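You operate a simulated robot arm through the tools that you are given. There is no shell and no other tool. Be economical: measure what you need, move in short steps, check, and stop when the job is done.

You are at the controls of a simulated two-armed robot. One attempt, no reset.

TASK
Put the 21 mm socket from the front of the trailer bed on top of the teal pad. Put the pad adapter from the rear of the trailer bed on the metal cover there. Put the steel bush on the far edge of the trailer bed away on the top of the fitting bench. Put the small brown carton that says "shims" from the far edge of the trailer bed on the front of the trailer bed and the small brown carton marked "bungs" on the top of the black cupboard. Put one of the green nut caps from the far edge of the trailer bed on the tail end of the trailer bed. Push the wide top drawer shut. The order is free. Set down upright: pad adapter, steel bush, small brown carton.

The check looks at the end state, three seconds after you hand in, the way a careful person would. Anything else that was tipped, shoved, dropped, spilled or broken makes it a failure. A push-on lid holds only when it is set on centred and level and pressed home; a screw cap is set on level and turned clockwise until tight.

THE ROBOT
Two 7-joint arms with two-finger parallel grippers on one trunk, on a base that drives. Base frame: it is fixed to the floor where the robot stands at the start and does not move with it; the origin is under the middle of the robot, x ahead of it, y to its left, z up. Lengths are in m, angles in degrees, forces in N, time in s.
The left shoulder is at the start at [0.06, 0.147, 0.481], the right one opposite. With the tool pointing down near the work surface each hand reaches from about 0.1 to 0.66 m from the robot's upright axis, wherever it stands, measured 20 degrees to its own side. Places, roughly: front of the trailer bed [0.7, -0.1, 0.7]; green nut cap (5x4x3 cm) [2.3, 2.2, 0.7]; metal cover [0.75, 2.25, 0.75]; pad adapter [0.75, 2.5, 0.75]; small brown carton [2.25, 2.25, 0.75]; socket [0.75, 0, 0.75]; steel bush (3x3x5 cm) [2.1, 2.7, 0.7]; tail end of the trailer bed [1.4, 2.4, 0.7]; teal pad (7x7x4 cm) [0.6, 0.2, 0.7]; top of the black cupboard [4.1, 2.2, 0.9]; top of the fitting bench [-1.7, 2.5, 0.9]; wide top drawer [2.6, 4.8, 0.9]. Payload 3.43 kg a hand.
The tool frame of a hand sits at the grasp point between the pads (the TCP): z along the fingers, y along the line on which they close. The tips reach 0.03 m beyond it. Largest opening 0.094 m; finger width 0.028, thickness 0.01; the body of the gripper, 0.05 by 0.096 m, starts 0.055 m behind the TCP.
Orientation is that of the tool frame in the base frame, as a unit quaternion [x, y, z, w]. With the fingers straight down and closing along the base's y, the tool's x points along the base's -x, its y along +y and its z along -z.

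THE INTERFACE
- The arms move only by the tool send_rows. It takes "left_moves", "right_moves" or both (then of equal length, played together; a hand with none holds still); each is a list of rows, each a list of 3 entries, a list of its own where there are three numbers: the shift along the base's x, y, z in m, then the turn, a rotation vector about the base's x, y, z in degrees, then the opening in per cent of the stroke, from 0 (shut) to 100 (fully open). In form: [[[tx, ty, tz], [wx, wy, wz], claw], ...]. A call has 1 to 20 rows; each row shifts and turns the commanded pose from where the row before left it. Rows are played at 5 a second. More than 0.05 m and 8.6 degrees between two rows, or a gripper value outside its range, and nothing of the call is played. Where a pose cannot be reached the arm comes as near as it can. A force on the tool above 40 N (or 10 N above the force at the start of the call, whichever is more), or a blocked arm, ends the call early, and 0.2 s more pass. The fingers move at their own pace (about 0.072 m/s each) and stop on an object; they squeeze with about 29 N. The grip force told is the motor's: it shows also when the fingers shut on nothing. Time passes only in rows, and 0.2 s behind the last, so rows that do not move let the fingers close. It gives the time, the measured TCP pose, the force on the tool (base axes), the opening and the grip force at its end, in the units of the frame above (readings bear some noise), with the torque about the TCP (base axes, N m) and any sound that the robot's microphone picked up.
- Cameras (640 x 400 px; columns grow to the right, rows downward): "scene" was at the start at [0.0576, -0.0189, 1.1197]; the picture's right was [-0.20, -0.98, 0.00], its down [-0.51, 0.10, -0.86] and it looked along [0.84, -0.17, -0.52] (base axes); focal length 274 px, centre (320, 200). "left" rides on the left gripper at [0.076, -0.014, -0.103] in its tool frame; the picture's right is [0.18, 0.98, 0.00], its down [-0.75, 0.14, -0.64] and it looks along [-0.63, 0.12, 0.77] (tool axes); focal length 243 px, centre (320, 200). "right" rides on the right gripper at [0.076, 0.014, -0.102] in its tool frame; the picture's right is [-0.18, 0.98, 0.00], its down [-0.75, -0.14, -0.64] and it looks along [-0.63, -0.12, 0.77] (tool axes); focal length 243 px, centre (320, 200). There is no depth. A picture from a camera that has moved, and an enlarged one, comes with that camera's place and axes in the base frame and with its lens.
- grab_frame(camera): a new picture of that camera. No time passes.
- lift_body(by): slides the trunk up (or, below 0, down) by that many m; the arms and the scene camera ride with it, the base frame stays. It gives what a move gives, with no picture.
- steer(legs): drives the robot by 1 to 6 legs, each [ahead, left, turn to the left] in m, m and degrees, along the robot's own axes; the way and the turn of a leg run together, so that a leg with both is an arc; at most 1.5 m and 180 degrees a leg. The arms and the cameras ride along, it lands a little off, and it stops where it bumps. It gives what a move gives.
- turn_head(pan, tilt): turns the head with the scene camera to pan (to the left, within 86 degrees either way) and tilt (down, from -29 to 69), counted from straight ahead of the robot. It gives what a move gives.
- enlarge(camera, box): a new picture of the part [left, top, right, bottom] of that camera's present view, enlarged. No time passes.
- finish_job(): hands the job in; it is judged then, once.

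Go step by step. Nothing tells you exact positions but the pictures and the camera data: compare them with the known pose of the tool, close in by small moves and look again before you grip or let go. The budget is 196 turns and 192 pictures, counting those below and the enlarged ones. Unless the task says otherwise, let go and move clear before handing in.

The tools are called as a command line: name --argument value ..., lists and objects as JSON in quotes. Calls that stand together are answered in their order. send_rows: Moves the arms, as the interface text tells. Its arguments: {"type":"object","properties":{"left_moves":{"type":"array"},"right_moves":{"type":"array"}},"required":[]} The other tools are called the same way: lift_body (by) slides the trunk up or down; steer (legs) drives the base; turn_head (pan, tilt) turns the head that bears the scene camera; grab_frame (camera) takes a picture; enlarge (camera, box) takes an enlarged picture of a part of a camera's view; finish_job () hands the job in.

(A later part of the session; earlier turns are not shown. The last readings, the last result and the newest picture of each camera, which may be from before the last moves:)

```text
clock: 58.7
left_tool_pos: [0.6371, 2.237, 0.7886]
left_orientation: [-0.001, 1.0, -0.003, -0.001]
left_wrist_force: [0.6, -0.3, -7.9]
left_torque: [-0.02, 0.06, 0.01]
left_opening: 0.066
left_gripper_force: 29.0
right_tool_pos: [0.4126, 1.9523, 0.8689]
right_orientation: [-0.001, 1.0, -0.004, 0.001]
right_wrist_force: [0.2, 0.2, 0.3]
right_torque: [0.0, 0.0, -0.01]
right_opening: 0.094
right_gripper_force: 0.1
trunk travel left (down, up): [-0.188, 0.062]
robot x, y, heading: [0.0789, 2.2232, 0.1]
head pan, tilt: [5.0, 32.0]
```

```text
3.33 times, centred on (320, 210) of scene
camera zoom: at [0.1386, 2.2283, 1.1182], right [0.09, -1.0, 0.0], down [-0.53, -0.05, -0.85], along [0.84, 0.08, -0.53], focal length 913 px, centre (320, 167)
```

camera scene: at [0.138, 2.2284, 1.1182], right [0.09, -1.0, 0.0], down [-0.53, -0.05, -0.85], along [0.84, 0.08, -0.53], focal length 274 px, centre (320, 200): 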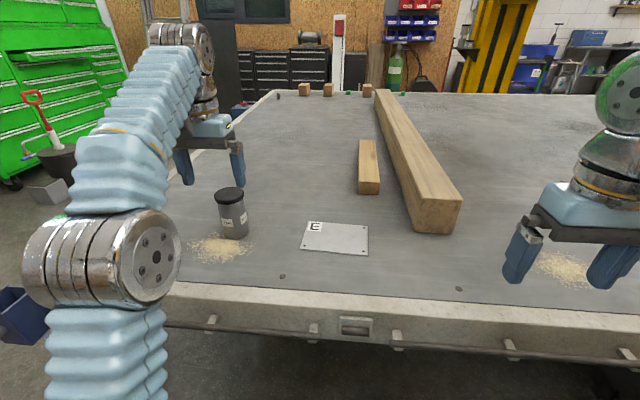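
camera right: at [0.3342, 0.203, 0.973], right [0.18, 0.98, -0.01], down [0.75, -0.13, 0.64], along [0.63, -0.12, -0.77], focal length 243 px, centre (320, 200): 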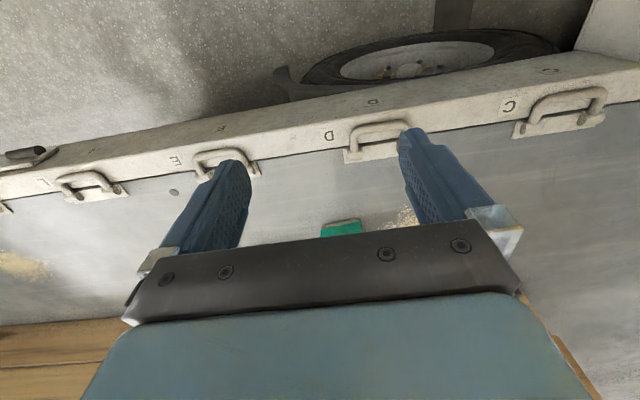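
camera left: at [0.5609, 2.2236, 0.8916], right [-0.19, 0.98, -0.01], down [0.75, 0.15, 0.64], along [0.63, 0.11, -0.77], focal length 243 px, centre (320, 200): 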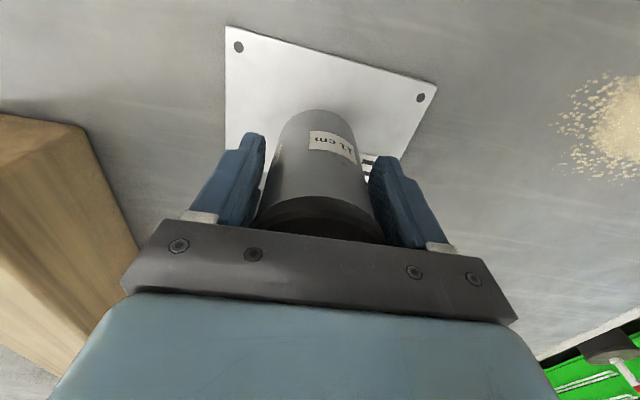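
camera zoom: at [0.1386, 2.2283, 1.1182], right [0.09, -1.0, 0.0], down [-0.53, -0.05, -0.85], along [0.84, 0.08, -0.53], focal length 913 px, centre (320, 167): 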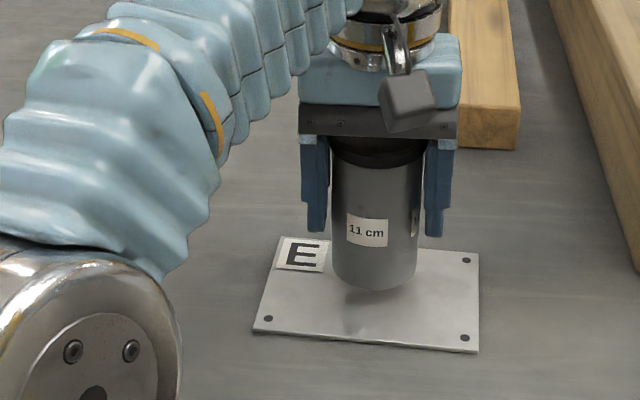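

The canister is over the cover. I'll lower it until it touches.

send_rows --left_moves '[[[0, 0, -0.006], [0, 0, 0], 0], [[0, 0, -0.005], [0, 0, 0], 0], [[0, 0, -0.003], [0, 0, 0], 0], [[0, 0, 0], [0, 0, 0], 0]]'

enlarge --camera "scene" --box '[240, 150, 400, 270]'

```text
clock: 59.7
left_tool_pos: [0.6373, 2.2372, 0.7754]
left_orientation: [-0.001, 1.0, -0.004, -0.001]
left_wrist_force: [-0.2, 0.0, -7.1]
left_torque: [0.01, 0.08, 0.0]
left_opening: 0.0659
left_gripper_force: 28.7
right_tool_pos: [0.4109, 1.9505, 0.8696]
right_orientation: [-0.001, 1.0, -0.004, -0.001]
right_wrist_force: [0.4, -0.2, -0.3]
right_torque: [0.01, 0.03, -0.06]
right_opening: 0.0943
right_gripper_force: 0.0
trunk travel left (down, up): [-0.188, 0.062]
robot x, y, heading: [0.0808, 2.222, 0.1]
head pan, tilt: [5.0, 32.0]
```

```text
3.33 times, centred on (320, 210) of scene
camera zoom: at [0.1386, 2.2284, 1.1182], right [0.09, -1.0, 0.0], down [-0.53, -0.05, -0.85], along [0.84, 0.08, -0.53], focal length 913 px, centre (320, 167)
```

zoom: 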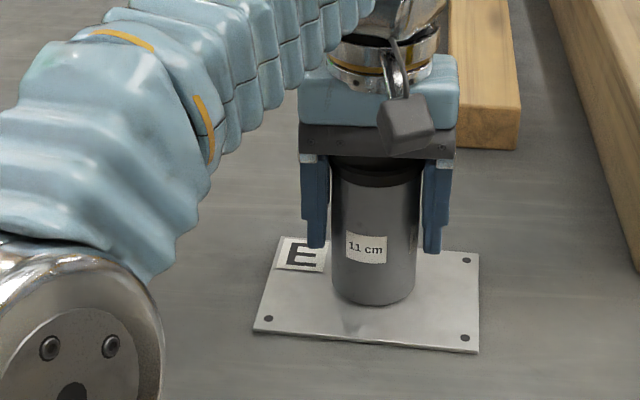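

It's nearly touching, so I'll lower it the last millimetres.

send_rows --left_moves '[[[0, 0, -0.002], [0, 0, 0], 0], [[0, 0, -0.0015], [0, 0, 0], 0], [[0, 0, 0], [0, 0, 0], 0]]'

```text
clock: 60.5
left_tool_pos: [0.6368, 2.2375, 0.7735]
left_orientation: [-0.001, 1.0, -0.004, 0.002]
left_wrist_force: [2.2, -1.5, 15.9]
left_torque: [0.56, -0.14, -0.03]
left_opening: 0.0659
left_gripper_force: 29.4
right_tool_pos: [0.4096, 1.9513, 0.8695]
right_orientation: [-0.001, 1.0, -0.004, 0.001]
right_wrist_force: [-0.1, 0.6, 0.2]
right_torque: [0.0, 0.04, 0.01]
right_opening: 0.0939
right_gripper_force: 0.1
trunk travel left (down, up): [-0.188, 0.062]
robot x, y, heading: [0.078, 2.2219, 0.1]
head pan, tilt: [5.0, 32.0]
```

It's in firm contact. I'll release and rise.

send_rows --left_moves '[[[0, 0, 0.001], [0, 0, 0], 90], [[0, 0, 0], [0, 0, 0], 100], [[0, 0, 0.03], [0, 0, 0], 100], [[0, 0, 0.04], [0, 0, 0], 100], [[0, 0, 0.04], [0, 0, 0], 100], [[-0.04, 0, 0.01], [0, 0, 0], 100], [[-0.05, 0, 0], [0, 0, 0], 100], [[-0.05, 0, 0], [0, 0, 0], 100], [[-0.05, 0.03, 0], [0, 0, 0], 100], [[-0.04, 0.04, 0], [0, 0, 0], 100], [[-0.04, 0.04, 0], [0, 0, 0], 100]]'

grab_frame --camera "scene"

```text
refused: row 9 steps farther than a row can; nothing moved
```

```text
154 pictures are left
camera scene: at [0.1373, 2.2281, 1.1185], right [0.09, -1.0, 0.0], down [-0.53, -0.05, -0.85], along [0.85, 0.08, -0.53], focal length 274 px, centre (320, 200)
```

scene: 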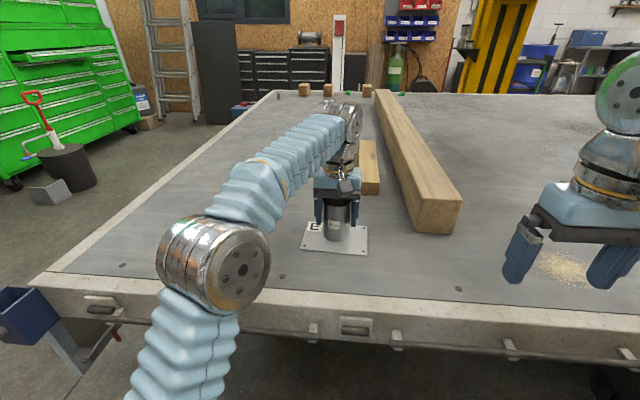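

The call was refused because one row stepped too far. I'll shorten that row and send it again.

send_rows --left_moves '[[[0, 0, 0.001], [0, 0, 0], 90], [[0, 0, 0], [0, 0, 0], 100], [[0, 0, 0.03], [0, 0, 0], 100], [[0, 0, 0.04], [0, 0, 0], 100], [[0, 0, 0.04], [0, 0, 0], 100], [[-0.04, 0, 0.01], [0, 0, 0], 100], [[-0.05, 0, 0], [0, 0, 0], 100], [[-0.05, 0, 0], [0, 0, 0], 100], [[-0.03, 0.03, 0], [0, 0, 0], 100], [[-0.04, 0.03, 0], [0, 0, 0], 100], [[-0.04, 0.03, 0], [0, 0, 0], 100]]'

grab_frame --camera "scene"

```text
clock: 62.9
left_tool_pos: [0.3768, 2.3333, 0.8428]
left_orientation: [-0.001, 1.0, -0.004, 0.0]
left_wrist_force: [-0.2, -0.2, -0.1]
left_torque: [0.01, 0.02, 0.03]
left_opening: 0.0939
left_gripper_force: 0.0
left hand out of reach, approached as far as the arm can: row 4, 5
right_tool_pos: [0.4113, 1.9503, 0.8697]
right_orientation: [0.0, 1.0, -0.003, -0.001]
right_wrist_force: [0.5, 0.7, -0.1]
right_torque: [0.04, 0.02, -0.01]
right_opening: 0.0939
right_gripper_force: 0.1
trunk travel left (down, up): [-0.188, 0.062]
robot x, y, heading: [0.076, 2.2207, 0.3]
head pan, tilt: [5.0, 32.0]
```

```text
153 pictures are left
camera scene: at [0.1383, 2.2281, 1.1182], right [0.09, -1.0, 0.0], down [-0.53, -0.05, -0.85], along [0.84, 0.08, -0.53], focal length 274 px, centre (320, 200)
```

scene: 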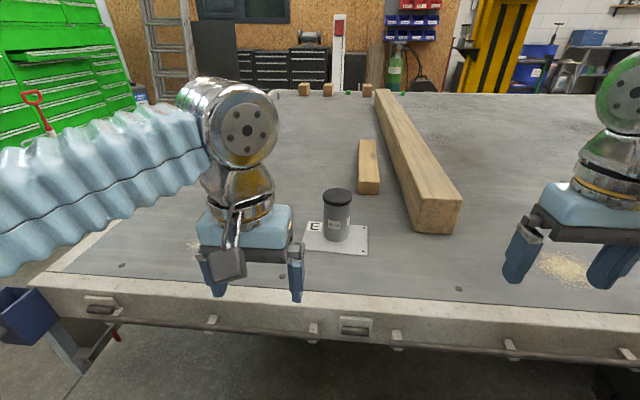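

The adapter stands upright on the cover. Next I'll drive around the rear end of the trailer along y≈3.5.

steer --legs '[[-0.4, 0, 0], [0, 1.28, 0], [1.2, 0, 0]]'

turn_head --pan 0 --tilt 20

grab_frame --camera "scene"

turn_head --pan 60 --tilt 20

grab_frame --camera "scene"

```text
clock: 77.1
left_tool_pos: [1.185, 3.5965, 0.8445]
left_orientation: [0.007, 1.0, -0.004, 0.0]
left_wrist_force: [-0.9, 0.0, -0.5]
left_torque: [-0.02, -0.01, 0.02]
left_opening: 0.0941
left_gripper_force: 0.0
right_tool_pos: [1.213, 3.2162, 0.8691]
right_orientation: [0.007, 1.0, -0.003, 0.0]
right_wrist_force: [-0.6, 0.5, -0.9]
right_torque: [-0.04, -0.01, 0.02]
right_opening: 0.094
right_gripper_force: 0.1
trunk travel left (down, up): [-0.188, 0.062]
robot x, y, heading: [0.8857, 3.489, -0.6]
head pan, tilt: [5.0, 32.0]
```

```text
clock: 77.9
left_tool_pos: [1.1847, 3.5976, 0.8431]
left_orientation: [0.005, 1.0, -0.003, 0.0]
left_wrist_force: [-1.8, -0.1, -0.3]
left_torque: [0.02, -0.02, -0.03]
left_opening: 0.0939
left_gripper_force: 0.0
right_tool_pos: [1.2129, 3.2158, 0.869]
right_orientation: [0.007, 1.0, -0.003, 0.0]
right_wrist_force: [0.6, -0.2, 1.3]
right_torque: [0.02, -0.02, 0.0]
right_opening: 0.094
right_gripper_force: 0.2
trunk travel left (down, up): [-0.188, 0.062]
robot x, y, heading: [0.8834, 3.4889, -0.9]
head pan, tilt: [0.0, 20.0]
```

```text
152 pictures are left
camera scene: at [0.9483, 3.4892, 1.1373], right [-0.01, -1.0, 0.0], down [-0.34, 0.0, -0.94], along [0.94, -0.01, -0.34], focal length 274 px, centre (320, 200)
```

scene: 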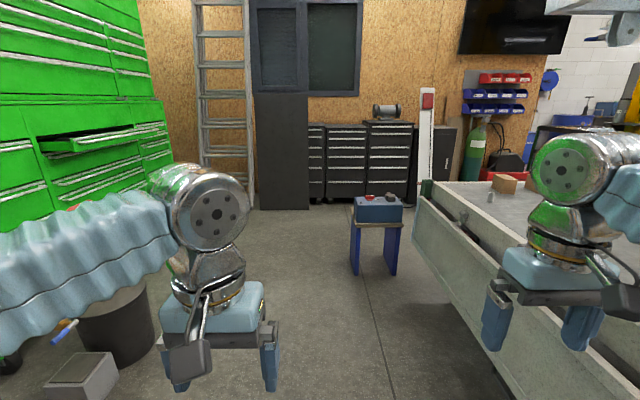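

```text
clock: 79.2
left_tool_pos: [1.184, 3.5962, 0.8441]
left_orientation: [0.006, 1.0, -0.004, 0.0]
left_wrist_force: [-0.4, -0.4, 0.1]
left_torque: [-0.02, 0.01, -0.01]
left_opening: 0.094
left_gripper_force: 0.2
right_tool_pos: [1.2122, 3.2158, 0.8693]
right_orientation: [0.007, 1.0, -0.003, 0.001]
right_wrist_force: [0.2, 0.5, -0.1]
right_torque: [-0.03, 0.0, 0.01]
right_opening: 0.0941
right_gripper_force: 0.0
trunk travel left (down, up): [-0.188, 0.062]
robot x, y, heading: [0.8882, 3.4885, -0.8]
head pan, tilt: [60.0, 20.0]
```

```text
151 pictures are left
camera scene: at [0.9028, 3.5704, 1.1374], right [0.86, -0.51, 0.0], down [-0.18, -0.29, -0.94], along [0.48, 0.81, -0.34], focal length 274 px, centre (320, 200)
```

scene: 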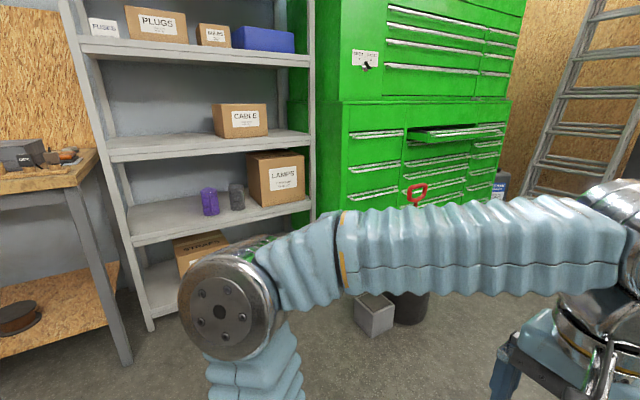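

The green cabinet has an open wide drawer at its top, and a stool stands at about (2.6, 3.1). I'll drive near the cabinet and face it.

steer --legs '[[1.3, 0.1, 0], [0, 0, 90]]'

turn_head --pan 0 --tilt 20

grab_frame --camera "scene"

```text
clock: 89.6
left_tool_pos: [2.08, 3.8737, 0.8433]
left_orientation: [0.708, -0.706, 0.002, -0.003]
left_wrist_force: [0.7, 0.0, -0.4]
left_torque: [-0.01, 0.01, 0.0]
left_opening: 0.094
left_gripper_force: 0.1
right_tool_pos: [2.4607, 3.9084, 0.8703]
right_orientation: [0.708, -0.706, 0.002, -0.003]
right_wrist_force: [0.3, 0.2, -0.2]
right_torque: [-0.04, -0.01, 0.0]
right_opening: 0.0939
right_gripper_force: 0.0
trunk travel left (down, up): [-0.188, 0.062]
robot x, y, heading: [2.1916, 3.5776, 90.1]
head pan, tilt: [60.0, 20.0]
```

```text
clock: 90.9
left_tool_pos: [2.0801, 3.8744, 0.8437]
left_orientation: [0.708, -0.706, 0.002, -0.003]
left_wrist_force: [-0.2, 0.5, -0.3]
left_torque: [-0.01, 0.0, 0.02]
left_opening: 0.094
left_gripper_force: 0.1
right_tool_pos: [2.4609, 3.9083, 0.8691]
right_orientation: [0.708, -0.706, 0.001, -0.002]
right_wrist_force: [0.3, -0.3, 0.5]
right_torque: [0.0, 0.01, 0.02]
right_opening: 0.0941
right_gripper_force: 0.0
trunk travel left (down, up): [-0.188, 0.062]
robot x, y, heading: [2.1871, 3.5738, 90.0]
head pan, tilt: [0.0, 20.0]
```

```text
150 pictures are left
camera scene: at [2.1901, 3.6392, 1.1374], right [1.0, 0.0, 0.0], down [0.0, -0.34, -0.94], along [0.0, 0.94, -0.34], focal length 274 px, centre (320, 200)
```

scene: 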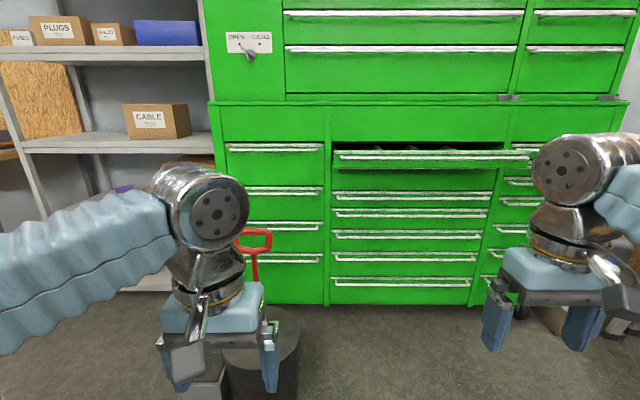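

The open drawer's front is at about y=4.80, spanning x 2.25–3.08. I'll move in front of it, shifting right, to push with the left hand.

steer --legs '[[0.15, -0.58, 0]]'

turn_head --pan 0 --tilt 30

grab_frame --camera "scene"

```text
clock: 94.3
left_tool_pos: [2.6629, 4.0272, 0.8443]
left_orientation: [0.708, -0.706, 0.002, -0.003]
left_wrist_force: [0.4, -0.5, -0.8]
left_torque: [-0.03, 0.01, 0.0]
left_opening: 0.094
left_gripper_force: 0.1
right_tool_pos: [3.0431, 4.0609, 0.8689]
right_orientation: [0.708, -0.706, 0.003, -0.003]
right_wrist_force: [-0.1, -0.5, -0.1]
right_torque: [0.01, 0.0, 0.02]
right_opening: 0.0941
right_gripper_force: 0.0
trunk travel left (down, up): [-0.188, 0.062]
robot x, y, heading: [2.7721, 3.7302, 90.4]
head pan, tilt: [0.0, 20.0]
```

```text
clock: 95.0
left_tool_pos: [2.6626, 4.0261, 0.8426]
left_orientation: [0.707, -0.707, 0.003, -0.002]
left_wrist_force: [0.3, 0.0, 0.3]
left_torque: [0.02, 0.01, 0.01]
left_opening: 0.0941
left_gripper_force: 0.1
right_tool_pos: [3.0438, 4.0619, 0.8689]
right_orientation: [0.708, -0.706, 0.002, -0.002]
right_wrist_force: [0.2, 0.8, -0.5]
right_torque: [0.02, -0.01, -0.01]
right_opening: 0.0937
right_gripper_force: 0.0
trunk travel left (down, up): [-0.188, 0.062]
robot x, y, heading: [2.7709, 3.7287, 90.1]
head pan, tilt: [0.0, 30.0]
```

```text
149 pictures are left
camera scene: at [2.7722, 3.7895, 1.1214], right [1.0, 0.0, 0.0], down [0.0, -0.5, -0.87], along [0.0, 0.87, -0.5], focal length 274 px, centre (320, 200)
```

scene: 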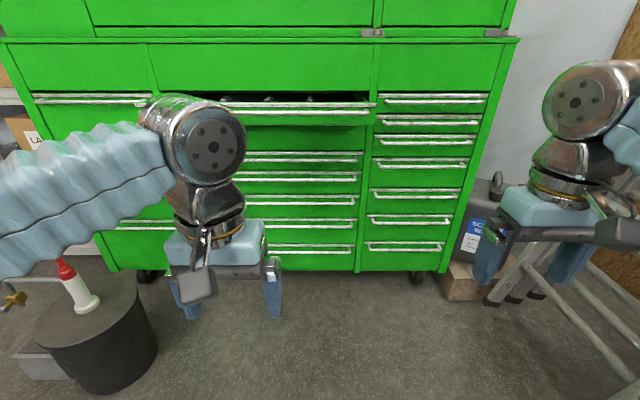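

The drawer front is at about y=4.61 and z≈0.94, centred at x≈2.6. I'll close the left hand, tilt its fingers 45° forward and raise it, then check.

send_rows --left_moves '[[[-0.01, 0, 0.018], [7.5, 0, 0], 0], [[-0.01, 0, 0.018], [7.5, 0, 0], 0], [[-0.01, 0, 0.018], [7.5, 0, 0], 0], [[-0.01, 0, 0.018], [7.5, 0, 0], 0], [[-0.01, 0, 0.018], [7.5, 0, 0], 0], [[-0.01, 0, 0.018], [7.5, 0, 0], 0], [[0, 0, 0], [0, 0, 0], 0]]'

steer --legs '[[0.38, 0, 0]]'

grab_frame --camera "scene"

grab_frame --camera "left"

```text
clock: 96.6
left_tool_pos: [2.6021, 4.0263, 0.9525]
left_orientation: [-0.653, 0.653, 0.268, 0.274]
left_wrist_force: [-0.1, -0.7, 0.0]
left_torque: [0.01, -0.02, 0.01]
left_opening: 0.0001
left_gripper_force: 29.3
right_tool_pos: [3.043, 4.0614, 0.8702]
right_orientation: [0.708, -0.706, 0.002, -0.002]
right_wrist_force: [-0.3, -0.3, 0.2]
right_torque: [-0.01, -0.02, -0.01]
right_opening: 0.094
right_gripper_force: 0.1
trunk travel left (down, up): [-0.188, 0.062]
robot x, y, heading: [2.7738, 3.7295, 90.1]
head pan, tilt: [0.0, 30.0]
```

```text
clock: 99.0
left_tool_pos: [2.6033, 4.4056, 0.9528]
left_orientation: [-0.652, 0.655, 0.267, 0.274]
left_wrist_force: [-0.5, -0.9, -0.5]
left_torque: [0.0, -0.01, 0.0]
left_opening: 0.0
left_gripper_force: 28.7
right_tool_pos: [3.0435, 4.4381, 0.8694]
right_orientation: [-0.706, 0.708, -0.002, 0.002]
right_wrist_force: [-0.3, 0.0, -0.3]
right_torque: [0.0, -0.02, -0.02]
right_opening: 0.094
right_gripper_force: 0.0
trunk travel left (down, up): [-0.188, 0.062]
robot x, y, heading: [2.7729, 4.1074, 89.4]
head pan, tilt: [0.0, 30.0]
```

```text
148 pictures are left
camera scene: at [2.772, 4.1671, 1.1214], right [1.0, 0.0, 0.0], down [0.0, -0.5, -0.87], along [0.0, 0.87, -0.5], focal length 274 px, centre (320, 200)
```

scene: 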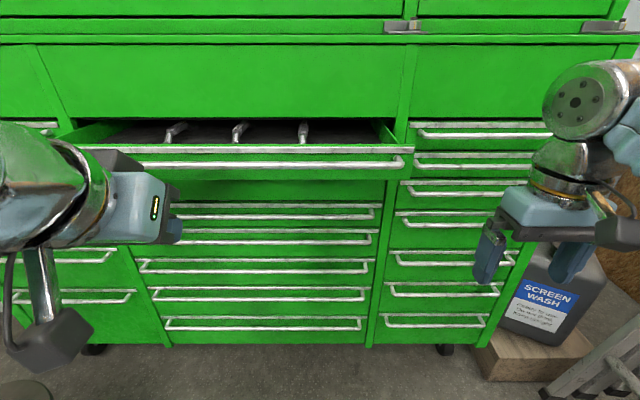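

```text
147 pictures are left
camera left: at [2.6158, 4.2789, 0.9712], right [-0.98, -0.12, -0.14], down [-0.15, 0.08, 0.99], along [-0.11, 0.99, -0.1], focal length 243 px, centre (320, 200)
```

left: 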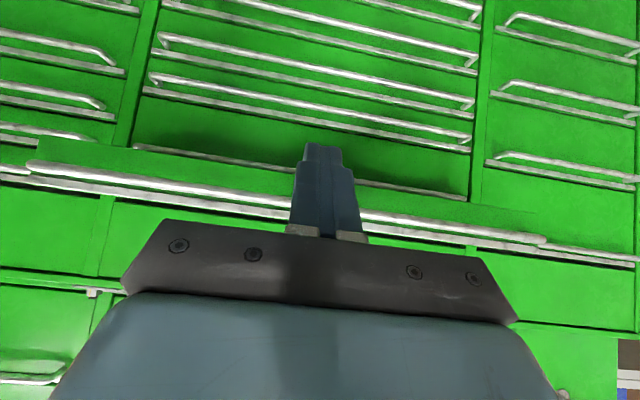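

The tip lines up with the handle bar at about y=4.61, z≈0.94. I'll drive slightly closer, then push with the arm.

steer --legs '[[0.13, 0, 0]]'

send_rows --left_moves '[[[0, 0.02, 0.008], [0, 0, 0], 0], [[0, 0.02, 0], [0, 0, 0], 0], [[0, 0.02, 0], [0, 0, 0], 0], [[0, 0.02, 0], [0, 0, 0], 0], [[0, 0.02, 0], [0, 0, 0], 0], [[0, 0.02, 0], [0, 0, 0], 0], [[0, 0.02, 0], [0, 0, 0], 0]]'

grab_frame --camera "scene"

```text
clock: 100.3
left_tool_pos: [2.6023, 4.5348, 0.9524]
left_orientation: [-0.652, 0.655, 0.267, 0.274]
left_wrist_force: [-0.7, 0.6, 0.2]
left_torque: [0.02, 0.0, -0.01]
left_opening: 0.0
left_gripper_force: 29.2
right_tool_pos: [3.0432, 4.5679, 0.8697]
right_orientation: [0.707, -0.707, 0.003, -0.002]
right_wrist_force: [-0.3, -0.3, 0.4]
right_torque: [0.02, -0.01, 0.01]
right_opening: 0.0937
right_gripper_force: 0.1
trunk travel left (down, up): [-0.188, 0.062]
robot x, y, heading: [2.7707, 4.237, 90.0]
head pan, tilt: [0.0, 30.0]
```

```text
clock: 101.9
left_tool_pos: [2.6023, 4.6755, 0.9617]
left_orientation: [-0.652, 0.654, 0.268, 0.275]
left_wrist_force: [-1.1, 0.3, 0.2]
left_torque: [-0.02, 0.0, 0.01]
left_opening: 0.0002
left_gripper_force: 29.1
right_tool_pos: [3.0436, 4.5676, 0.87]
right_orientation: [-0.707, 0.707, -0.002, 0.002]
right_wrist_force: [-0.2, -0.3, 0.2]
right_torque: [0.03, -0.01, -0.01]
right_opening: 0.0939
right_gripper_force: 0.0
trunk travel left (down, up): [-0.188, 0.062]
robot x, y, heading: [2.7718, 4.2384, 90.1]
head pan, tilt: [0.0, 30.0]
```

```text
146 pictures are left
camera scene: at [2.772, 4.2973, 1.1214], right [1.0, 0.0, 0.0], down [0.0, -0.5, -0.87], along [0.0, 0.87, -0.5], focal length 274 px, centre (320, 200)
```

scene: 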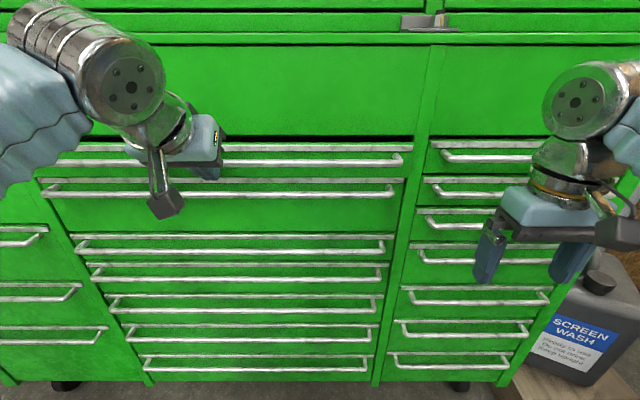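

The drawer is moving easily and is almost closed. I'll keep pushing in small steps until it resists.

send_rows --left_moves '[[[0, 0.015, 0], [0, 0, 0], 0], [[0, 0.01, 0], [0, 0, 0], 0], [[0, 0.01, 0], [0, 0, 0], 0], [[0, 0.01, 0], [0, 0, 0], 0], [[0, 0.01, 0], [0, 0, 0], 0], [[0, 0.01, 0], [0, 0, 0], 0]]'

grab_frame --camera "scene"

```text
clock: 102.6
left_tool_pos: [2.6036, 4.699, 0.9607]
left_orientation: [-0.653, 0.655, 0.265, 0.271]
left_wrist_force: [-2.4, -22.1, 3.4]
left_torque: [-0.18, -0.05, 0.11]
left_opening: 0.0
left_gripper_force: 29.0
right_tool_pos: [3.0438, 4.5659, 0.8705]
right_orientation: [0.707, -0.707, 0.002, -0.005]
right_wrist_force: [0.6, 0.2, 0.4]
right_torque: [0.02, -0.02, -0.01]
right_opening: 0.0943
right_gripper_force: 0.1
trunk travel left (down, up): [-0.188, 0.062]
robot x, y, heading: [2.7729, 4.2343, 90.1]
head pan, tilt: [0.0, 30.0]
stopped in row 3 (left hand): the force on the tool passed its limit at 52 N (the readings are from after the stop); the commanded pose is now the measured one
```

```text
145 pictures are left
camera scene: at [2.7716, 4.2947, 1.1216], right [1.0, 0.0, 0.0], down [0.0, -0.5, -0.87], along [0.0, 0.87, -0.5], focal length 274 px, centre (320, 200)
```

scene: 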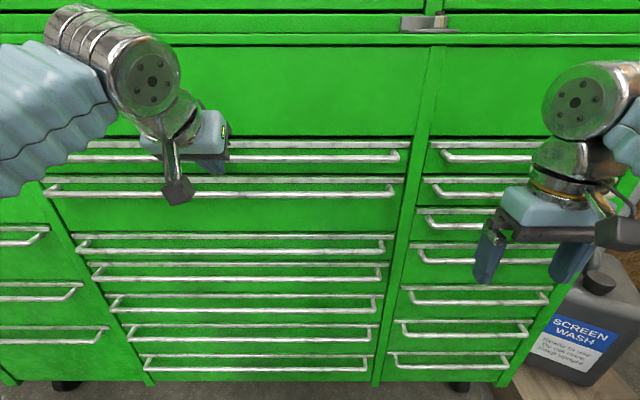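

The drawer hit a stop. I'll pull the hand back and look at whether it is fully closed.

send_rows --left_moves '[[[0, -0.04, 0], [0, 0, 0], 0], [[0, -0.04, 0], [0, 0, 0], 0], [[0, -0.04, 0], [0, 0, 0], 0], [[0, -0.04, 0], [-7.5, 0, 0], 0], [[0, -0.04, 0], [-7.5, 0, 0], 0], [[0, -0.02, 0], [-7.5, 0, 0], 0], [[0, 0, -0.02], [-7.5, 0, 0], 0], [[0, 0, -0.02], [-7.5, 0, 0], 0], [[0, 0, -0.02], [-7.5, 0, 0], 50]]'

enlarge --camera "scene" --box '[240, 100, 480, 250]'

grab_frame --camera "scene"

```text
clock: 104.6
left_tool_pos: [2.6039, 4.4811, 0.9011]
left_orientation: [-0.707, 0.707, -0.007, -0.001]
left_wrist_force: [-0.4, 0.0, -0.1]
left_torque: [0.0, 0.01, -0.02]
left_opening: 0.0474
left_gripper_force: 0.2
right_tool_pos: [3.043, 4.5684, 0.8694]
right_orientation: [-0.707, 0.707, -0.002, 0.003]
right_wrist_force: [-0.3, 0.0, -0.5]
right_torque: [0.02, -0.03, 0.04]
right_opening: 0.094
right_gripper_force: 0.1
trunk travel left (down, up): [-0.188, 0.062]
robot x, y, heading: [2.7746, 4.2382, 89.9]
head pan, tilt: [0.0, 30.0]
```

```text
2.67 times, centred on (360, 175) of scene
camera zoom: at [2.7719, 4.297, 1.1214], right [1.0, 0.0, 0.0], down [0.0, -0.5, -0.87], along [0.0, 0.87, -0.5], focal length 730 px, centre (213, 267)
```

zoom: 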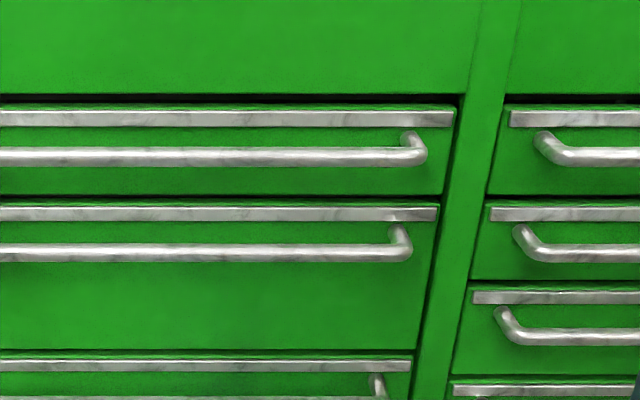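

```text
143 pictures are left
camera scene: at [2.7719, 4.297, 1.1214], right [1.0, 0.0, 0.0], down [0.0, -0.5, -0.87], along [0.0, 0.87, -0.5], focal length 274 px, centre (320, 200)
```

scene: 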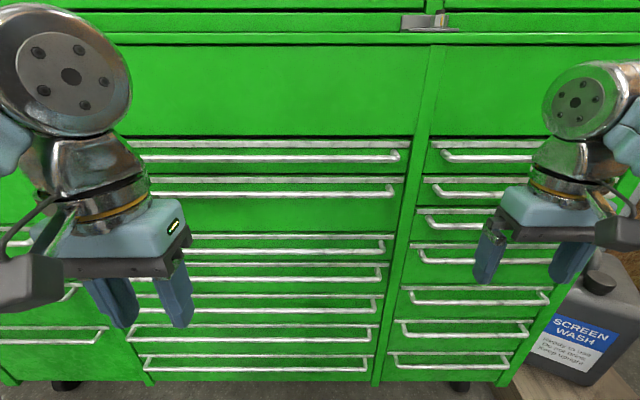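

The top drawer is flush with its neighbours, so it's closed. Now I'll drive around the stool to the far edge of the trailer, facing -x.

steer --legs '[[-0.4, 0, 0], [0, -0.6, 0], [0, 0, 90], [0, 1.3, 0]]'

turn_head --pan 0 --tilt 30

grab_frame --camera "scene"

```text
clock: 110.1
left_tool_pos: [3.2001, 4.0819, 0.8996]
left_orientation: [0.707, -0.707, 0.007, -0.001]
left_wrist_force: [-1.1, 0.1, 0.2]
left_torque: [-0.02, 0.03, 0.0]
left_opening: 0.0466
left_gripper_force: 0.0
right_tool_pos: [3.6304, 4.1668, 0.8709]
right_orientation: [0.714, -0.7, -0.001, 0.003]
right_wrist_force: [-25.1, -5.4, 5.0]
right_torque: [-0.22, 0.44, -0.56]
right_opening: 0.08
right_gripper_force: 0.1
trunk travel left (down, up): [-0.188, 0.062]
robot x, y, heading: [3.369, 3.8367, 90.0]
head pan, tilt: [0.0, 30.0]
stopped in leg 2: the force on the tool passed its limit at 45 N (the readings are from after the stop); the commanded pose is now the measured one
```

```text
clock: 110.7
left_tool_pos: [3.199, 4.0822, 0.9]
left_orientation: [-0.707, 0.707, -0.008, 0.002]
left_wrist_force: [-0.2, -0.6, -0.6]
left_torque: [-0.01, 0.0, 0.0]
left_opening: 0.0469
left_gripper_force: 0.0
right_tool_pos: [3.6324, 4.1668, 0.8687]
right_orientation: [0.713, -0.701, -0.001, 0.002]
right_wrist_force: [-28.4, -2.2, 7.4]
right_torque: [-0.14, 0.51, -0.47]
right_opening: 0.0773
right_gripper_force: 0.0
trunk travel left (down, up): [-0.188, 0.062]
robot x, y, heading: [3.3701, 3.8363, 89.7]
head pan, tilt: [0.0, 30.0]
```

```text
142 pictures are left
camera scene: at [3.3669, 3.896, 1.1214], right [1.0, 0.0, 0.0], down [0.0, -0.5, -0.87], along [0.0, 0.87, -0.5], focal length 274 px, centre (320, 200)
```

scene: 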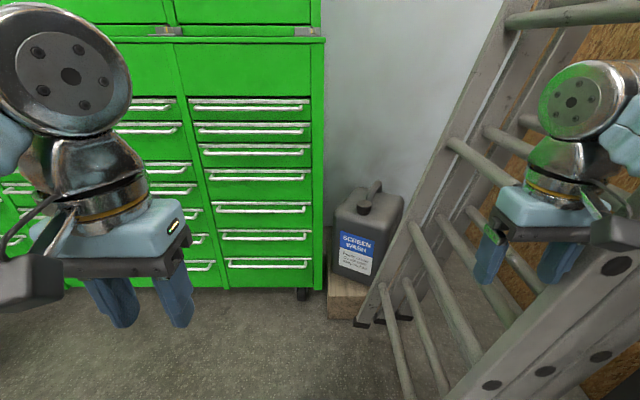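

My right hand touched the ladder. I'll back straight off to the left and check the ladder.

steer --legs '[[0, 0.2, 0]]'

turn_head --pan -40 --tilt 15

grab_frame --camera "scene"

```text
clock: 112.3
left_tool_pos: [3.0004, 4.0822, 0.9012]
left_orientation: [0.708, -0.706, 0.007, 0.001]
left_wrist_force: [0.4, -0.4, 0.8]
left_torque: [0.02, 0.0, 0.01]
left_opening: 0.0471
left_gripper_force: 0.1
right_tool_pos: [3.4348, 4.1678, 0.8699]
right_orientation: [0.712, -0.702, 0.0, 0.002]
right_wrist_force: [0.1, 0.3, -0.3]
right_torque: [0.0, 0.05, -0.04]
right_opening: 0.0943
right_gripper_force: 0.0
trunk travel left (down, up): [-0.188, 0.062]
robot x, y, heading: [3.1715, 3.8397, 89.8]
head pan, tilt: [0.0, 30.0]
```

```text
clock: 113.4
left_tool_pos: [3.0015, 4.0816, 0.8988]
left_orientation: [0.708, -0.706, 0.006, 0.0]
left_wrist_force: [-0.5, -0.3, -0.1]
left_torque: [-0.01, -0.01, 0.0]
left_opening: 0.0473
left_gripper_force: 0.0
right_tool_pos: [3.4342, 4.1672, 0.869]
right_orientation: [0.712, -0.703, 0.0, 0.002]
right_wrist_force: [-0.4, -0.1, -0.2]
right_torque: [0.03, 0.0, 0.01]
right_opening: 0.0938
right_gripper_force: 0.0
trunk travel left (down, up): [-0.188, 0.062]
robot x, y, heading: [3.1675, 3.8322, 90.0]
head pan, tilt: [-40.0, 15.0]
```

```text
141 pictures are left
camera scene: at [3.2296, 3.8776, 1.1455], right [0.77, -0.64, 0.0], down [-0.17, -0.2, -0.97], along [0.62, 0.74, -0.26], focal length 274 px, centre (320, 200)
```

scene: 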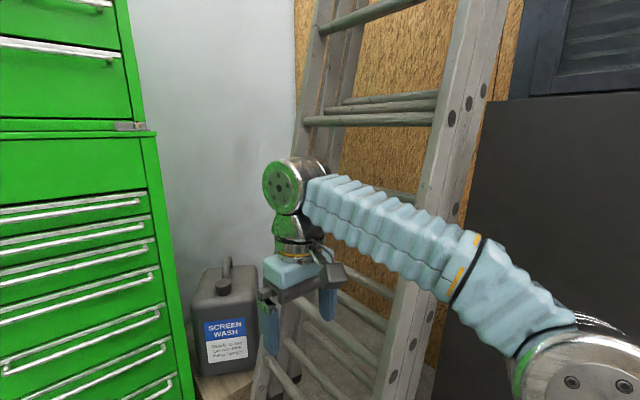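

The ladder still stands. I'll step back, turn to face -x and shift along towards y≈2.5.

steer --legs '[[-0.18, 0, 0], [0, 0, 90], [-0.15, 0.3, 0], [0, 0.9, 0]]'

turn_head --pan 0 --tilt 30

grab_frame --camera "scene"

```text
clock: 124.8
left_tool_pos: [3.0673, 2.2878, 0.9003]
left_orientation: [1.0, -0.004, 0.005, -0.005]
left_wrist_force: [-0.6, 0.5, -0.2]
left_torque: [-0.01, 0.02, 0.0]
left_opening: 0.0471
left_gripper_force: 0.0
right_tool_pos: [2.9849, 2.7206, 0.8693]
right_orientation: [1.0, 0.004, 0.0, 0.002]
right_wrist_force: [0.4, 0.2, 0.2]
right_torque: [-0.02, -0.02, 0.03]
right_opening: 0.0943
right_gripper_force: 0.0
trunk travel left (down, up): [-0.188, 0.062]
robot x, y, heading: [3.314, 2.4553, 179.6]
head pan, tilt: [-40.0, 15.0]
```

```text
clock: 125.9
left_tool_pos: [3.0667, 2.2897, 0.8996]
left_orientation: [1.0, -0.005, 0.004, -0.005]
left_wrist_force: [-0.6, 0.3, 0.3]
left_torque: [-0.03, 0.0, -0.02]
left_opening: 0.0469
left_gripper_force: 0.1
right_tool_pos: [2.9839, 2.7227, 0.8694]
right_orientation: [1.0, 0.004, 0.001, 0.001]
right_wrist_force: [-0.7, 0.3, -0.2]
right_torque: [-0.02, -0.01, -0.02]
right_opening: 0.0943
right_gripper_force: 0.0
trunk travel left (down, up): [-0.188, 0.062]
robot x, y, heading: [3.3128, 2.453, 179.6]
head pan, tilt: [0.0, 30.0]
```

```text
140 pictures are left
camera scene: at [3.2518, 2.4553, 1.1214], right [0.01, 1.0, 0.0], down [0.5, 0.0, -0.87], along [-0.87, 0.01, -0.5], focal length 274 px, centre (320, 200)
```

scene: 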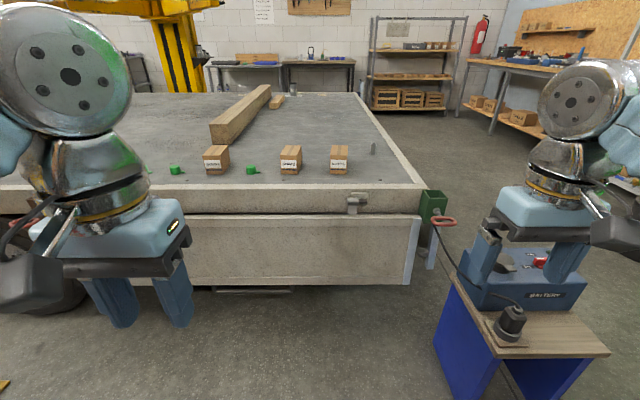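

I see three cartons, two green caps and the bush. I'll zoom in to read the labels.

enlarge --camera "scene" --box '[150, 130, 280, 190]'

enlarge --camera "scene" --box '[265, 130, 395, 190]'

```text
4.92 times, centred on (215, 160) of scene
camera zoom: at [3.2518, 2.4553, 1.1214], right [0.01, 1.0, 0.0], down [0.5, 0.0, -0.87], along [-0.87, 0.01, -0.5], focal length 1348 px, centre (837, 397)
```

zoom: 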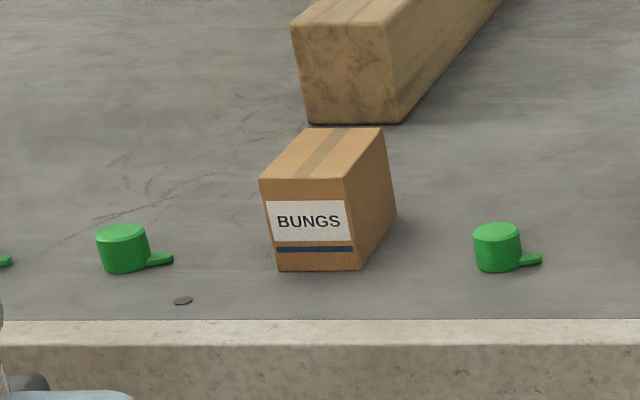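

```text
4.92 times, centred on (330, 160) of scene
camera zoom: at [3.2518, 2.4553, 1.1214], right [0.01, 1.0, 0.0], down [0.5, 0.0, -0.87], along [-0.87, 0.01, -0.5], focal length 1348 px, centre (271, 397)
```

zoom: 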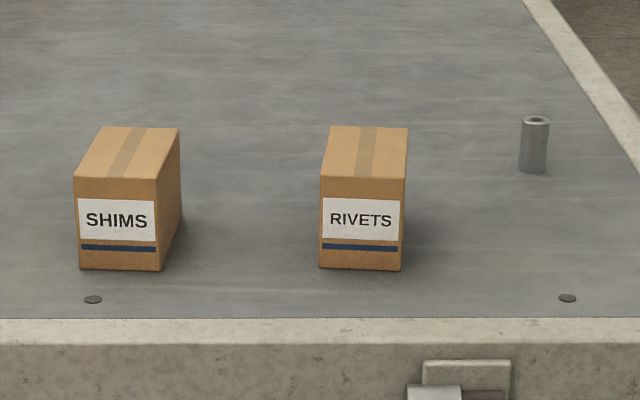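

Positions: SHIMS (2.267, 2.355), BUNGS (2.266, 2.077), bush (2.11, 2.697) and a cap at (2.305, 2.211). I'll approach to pick BUNGS with the left hand first.

steer --legs '[[0.46, 0.17, 0.4]]'

turn_head --pan 10 --tilt 35

grab_frame --camera "scene"

grab_frame --camera "left"

```text
clock: 128.8
left_tool_pos: [2.6038, 2.115, 0.9006]
left_orientation: [1.0, 0.001, 0.004, -0.004]
left_wrist_force: [0.2, -0.3, 0.6]
left_torque: [0.03, -0.01, 0.01]
left_opening: 0.0472
left_gripper_force: 0.0
right_tool_pos: [2.5174, 2.5485, 0.8696]
right_orientation: [1.0, 0.008, 0.001, 0.002]
right_wrist_force: [-0.7, 0.0, -0.6]
right_torque: [0.04, 0.02, -0.02]
right_opening: 0.0939
right_gripper_force: 0.1
trunk travel left (down, up): [-0.188, 0.062]
robot x, y, heading: [2.8515, 2.2867, -180.1]
head pan, tilt: [0.0, 30.0]
```

```text
clock: 129.6
left_tool_pos: [2.6043, 2.1168, 0.9005]
left_orientation: [1.0, 0.001, 0.004, -0.004]
left_wrist_force: [0.5, 0.2, -0.2]
left_torque: [0.01, 0.01, -0.01]
left_opening: 0.0468
left_gripper_force: 0.1
right_tool_pos: [2.5177, 2.5498, 0.8695]
right_orientation: [1.0, 0.007, 0.001, 0.002]
right_wrist_force: [-0.1, 0.4, 0.8]
right_torque: [0.02, -0.01, 0.0]
right_opening: 0.094
right_gripper_force: 0.0
trunk travel left (down, up): [-0.188, 0.062]
robot x, y, heading: [2.8531, 2.2844, -180.2]
head pan, tilt: [10.0, 35.0]
```

```text
137 pictures are left
camera scene: at [2.7915, 2.2691, 1.1136], right [-0.18, 0.98, 0.0], down [0.56, 0.1, -0.82], along [-0.81, -0.14, -0.57], focal length 274 px, centre (320, 200)
```

scene: 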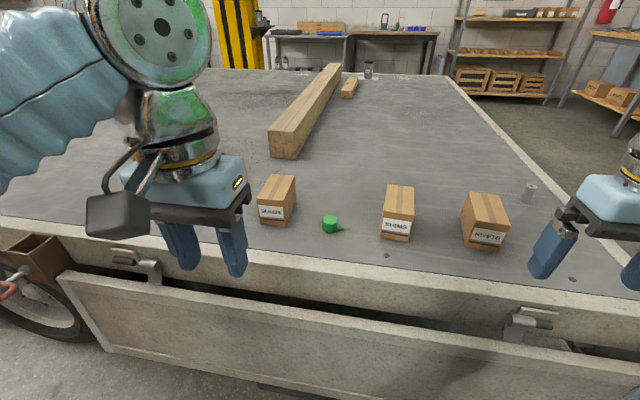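

```text
136 pictures are left
camera left: at [2.6789, 2.1296, 1.0038], right [0.19, -0.98, -0.01], down [-0.76, -0.15, 0.63], along [-0.62, -0.11, -0.77], focal length 243 px, centre (320, 200)
```

left: 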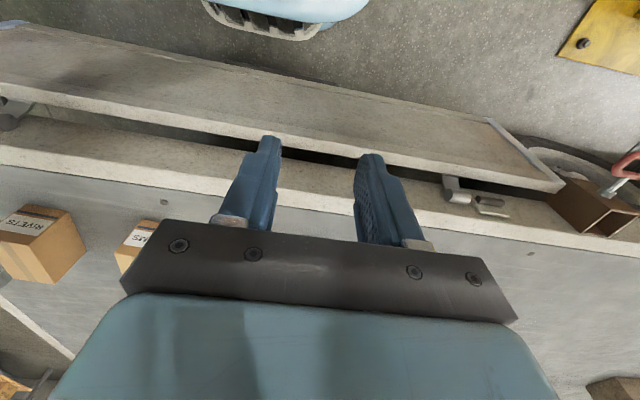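

The BUNGS carton lies straight ahead of the left hand. I'll move over it with the fingers open.

send_rows --left_moves '[[[-0.045, -0.006, -0.01], [0, 0, 0], 100], [[-0.045, -0.006, -0.01], [0, 0, 0], 100], [[-0.045, -0.006, -0.01], [0, 0, 0], 100], [[-0.045, -0.006, -0.01], [0, 0, 0], 100], [[-0.045, -0.006, -0.01], [0, 0, 0], 100], [[-0.045, -0.006, -0.01], [0, 0, 0], 100], [[-0.045, -0.005, -0.01], [0, 0, 0], 100], [[-0.02, 0, 0], [0, 0, 0], 100], [[0, 0, 0], [0, 0, 0], 100]]'

grab_frame --camera "left"

grab_frame --camera "scene"

```text
clock: 131.6
left_tool_pos: [2.2696, 2.0745, 0.8292]
left_orientation: [1.0, 0.001, 0.004, -0.004]
left_wrist_force: [0.1, 0.3, 0.1]
left_torque: [-0.01, 0.01, 0.02]
left_opening: 0.094
left_gripper_force: 0.0
right_tool_pos: [2.5182, 2.5493, 0.8684]
right_orientation: [1.0, 0.008, 0.001, 0.002]
right_wrist_force: [-0.6, -0.1, -0.1]
right_torque: [0.0, 0.03, -0.03]
right_opening: 0.0939
right_gripper_force: 0.0
trunk travel left (down, up): [-0.188, 0.062]
robot x, y, heading: [2.8473, 2.2855, -179.7]
head pan, tilt: [10.0, 35.0]
```

```text
135 pictures are left
camera left: at [2.3436, 2.0889, 0.9333], right [0.19, -0.98, -0.01], down [-0.76, -0.15, 0.63], along [-0.62, -0.11, -0.77], focal length 243 px, centre (320, 200)
```

left: 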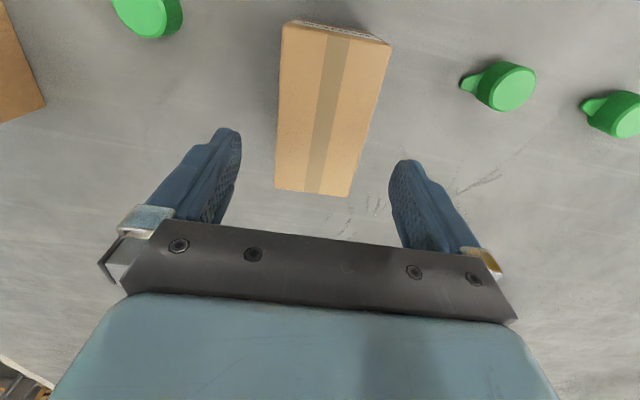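

```text
134 pictures are left
camera scene: at [2.7914, 2.2691, 1.1135], right [-0.18, 0.98, 0.0], down [0.56, 0.1, -0.82], along [-0.81, -0.14, -0.57], focal length 274 px, centre (320, 200)
```

scene: 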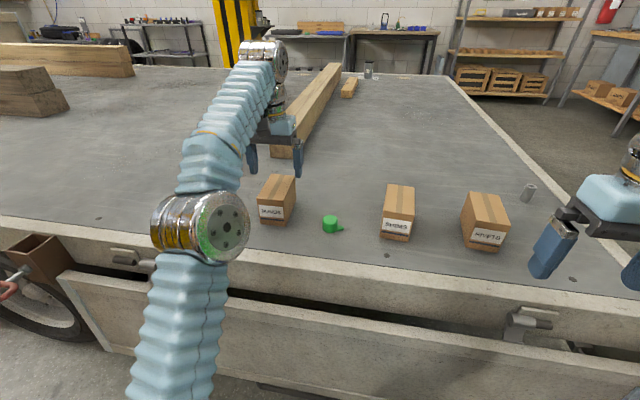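

The carton's centre is at about (2.277, 2.076). I'll go down and grip.

send_rows --left_moves '[[[0.006, 0.002, -0.03], [0, 0, 0], 100], [[0, 0, -0.03], [0, 0, 0], 100], [[0, 0, -0.024], [0, 0, 0], 100], [[0, 0, 0], [0, 0, 0], 100], [[0, 0, 0], [0, 0, 0], 0], [[0, 0, 0], [0, 0, 0], 0], [[0, 0, 0], [0, 0, 0], 0], [[0, 0, 0.03], [0, 0, 0], 0], [[0, 0, 0.03], [0, 0, 0], 0], [[0, 0, 0], [0, 0, 0], 0]]'

grab_frame --camera "left"

grab_frame --camera "scene"

```text
clock: 133.8
left_tool_pos: [2.2745, 2.0775, 0.8046]
left_orientation: [1.0, 0.001, 0.006, -0.004]
left_wrist_force: [-0.2, -0.2, -1.3]
left_torque: [0.02, -0.02, -0.01]
left_opening: 0.0661
left_gripper_force: 29.4
right_tool_pos: [2.5171, 2.5477, 0.8685]
right_orientation: [1.0, 0.007, 0.0, 0.003]
right_wrist_force: [-0.8, -0.3, 0.3]
right_torque: [0.03, -0.03, 0.02]
right_opening: 0.0939
right_gripper_force: 0.0
trunk travel left (down, up): [-0.188, 0.062]
robot x, y, heading: [2.8463, 2.2892, -179.9]
head pan, tilt: [10.0, 35.0]
```

```text
133 pictures are left
camera left: at [2.3499, 2.0916, 0.9091], right [0.19, -0.98, -0.01], down [-0.76, -0.15, 0.63], along [-0.62, -0.11, -0.77], focal length 243 px, centre (320, 200)
```

left: 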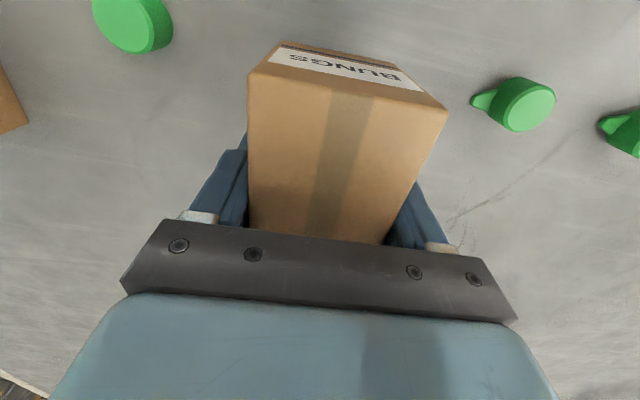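

```text
132 pictures are left
camera scene: at [2.7914, 2.269, 1.1135], right [-0.18, 0.98, 0.0], down [0.56, 0.1, -0.82], along [-0.81, -0.14, -0.57], focal length 274 px, centre (320, 200)
```

scene: 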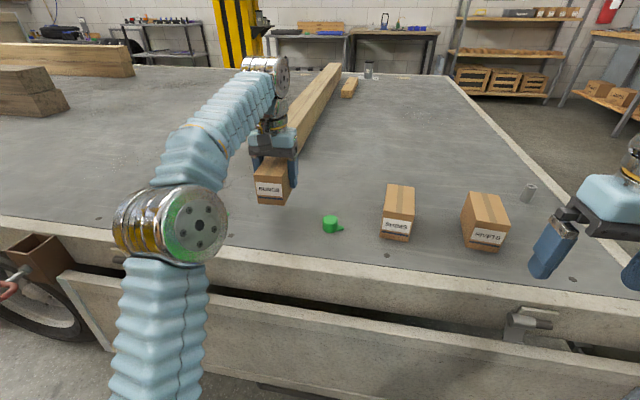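

I have BUNGS. I'll retract the left hand with it, shift left slightly, and use the right hand, turned 90°, to pick up the nearby cap before leaving.

send_rows --left_moves '[[[0.02, 0, 0.03], [0, 0, 0], 0], [[0.045, -0.005, 0.01], [0, 0, 0], 0], [[0.045, -0.005, 0.01], [0, 0, 0], 0], [[0.045, -0.01, 0.01], [0, 0, 0], 0], [[0.045, -0.01, 0.01], [0, 0, 0], 0], [[0.045, -0.01, 0.01], [0, 0, 0], 0], [[0.03, -0.01, 0], [0, 0, 0], 0], [[0, 0, 0], [0, 0, 0], 0], [[0, 0, 0], [0, 0, 0], 0], [[0, 0, 0], [0, 0, 0], 0], [[0, 0, 0], [0, 0, 0], 0]]' --right_moves '[[[0, 0, 0], [0, 0, 8.2], 60], [[0, 0, 0], [0, 0, 8.2], 60], [[0, 0, 0], [0, 0, 8.2], 60], [[0, 0, 0], [0, 0, 8.2], 60], [[0, 0, 0], [0, 0, 8.2], 60], [[0, 0, 0], [0, 0, 8.2], 60], [[0, 0, 0], [0, 0, 8.2], 60], [[0, 0, 0], [0, 0, 8.2], 60], [[0, 0, 0], [0, 0, 8.2], 60], [[0, 0, 0], [0, 0, 8.2], 60], [[0, 0, 0], [0, 0, 8], 60]]'

steer --legs '[[0, 0.15, 0]]'

grab_frame --camera "scene"

```text
clock: 136.2
left_tool_pos: [2.5493, 2.0264, 0.8852]
left_orientation: [1.0, 0.001, 0.004, -0.005]
left_wrist_force: [0.7, 0.6, -1.5]
left_torque: [0.01, -0.05, 0.02]
left_opening: 0.066
left_gripper_force: 29.0
right_tool_pos: [2.5184, 2.5486, 0.8687]
right_orientation: [0.701, 0.713, 0.002, 0.001]
right_wrist_force: [0.0, -0.2, 0.5]
right_torque: [-0.01, 0.02, -0.02]
right_opening: 0.0564
right_gripper_force: 0.0
trunk travel left (down, up): [-0.188, 0.062]
robot x, y, heading: [2.8439, 2.2859, -180.0]
head pan, tilt: [10.0, 35.0]
```

```text
clock: 137.5
left_tool_pos: [2.5498, 1.8736, 0.8862]
left_orientation: [1.0, 0.0, 0.004, -0.004]
left_wrist_force: [0.9, 0.6, -1.5]
left_torque: [0.0, -0.02, -0.01]
left_opening: 0.0663
left_gripper_force: 29.4
right_tool_pos: [2.5196, 2.3977, 0.8697]
right_orientation: [0.702, 0.712, 0.002, 0.0]
right_wrist_force: [0.2, -0.4, 0.3]
right_torque: [-0.03, 0.01, 0.0]
right_opening: 0.0563
right_gripper_force: 0.1
trunk travel left (down, up): [-0.188, 0.062]
robot x, y, heading: [2.8487, 2.1341, -179.9]
head pan, tilt: [10.0, 35.0]
```

```text
131 pictures are left
camera scene: at [2.7917, 2.1173, 1.1136], right [-0.17, 0.98, 0.0], down [0.56, 0.1, -0.82], along [-0.81, -0.14, -0.57], focal length 274 px, centre (320, 200)
```

scene: 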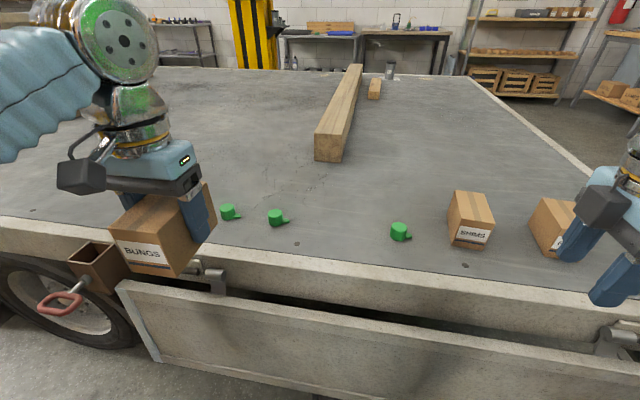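

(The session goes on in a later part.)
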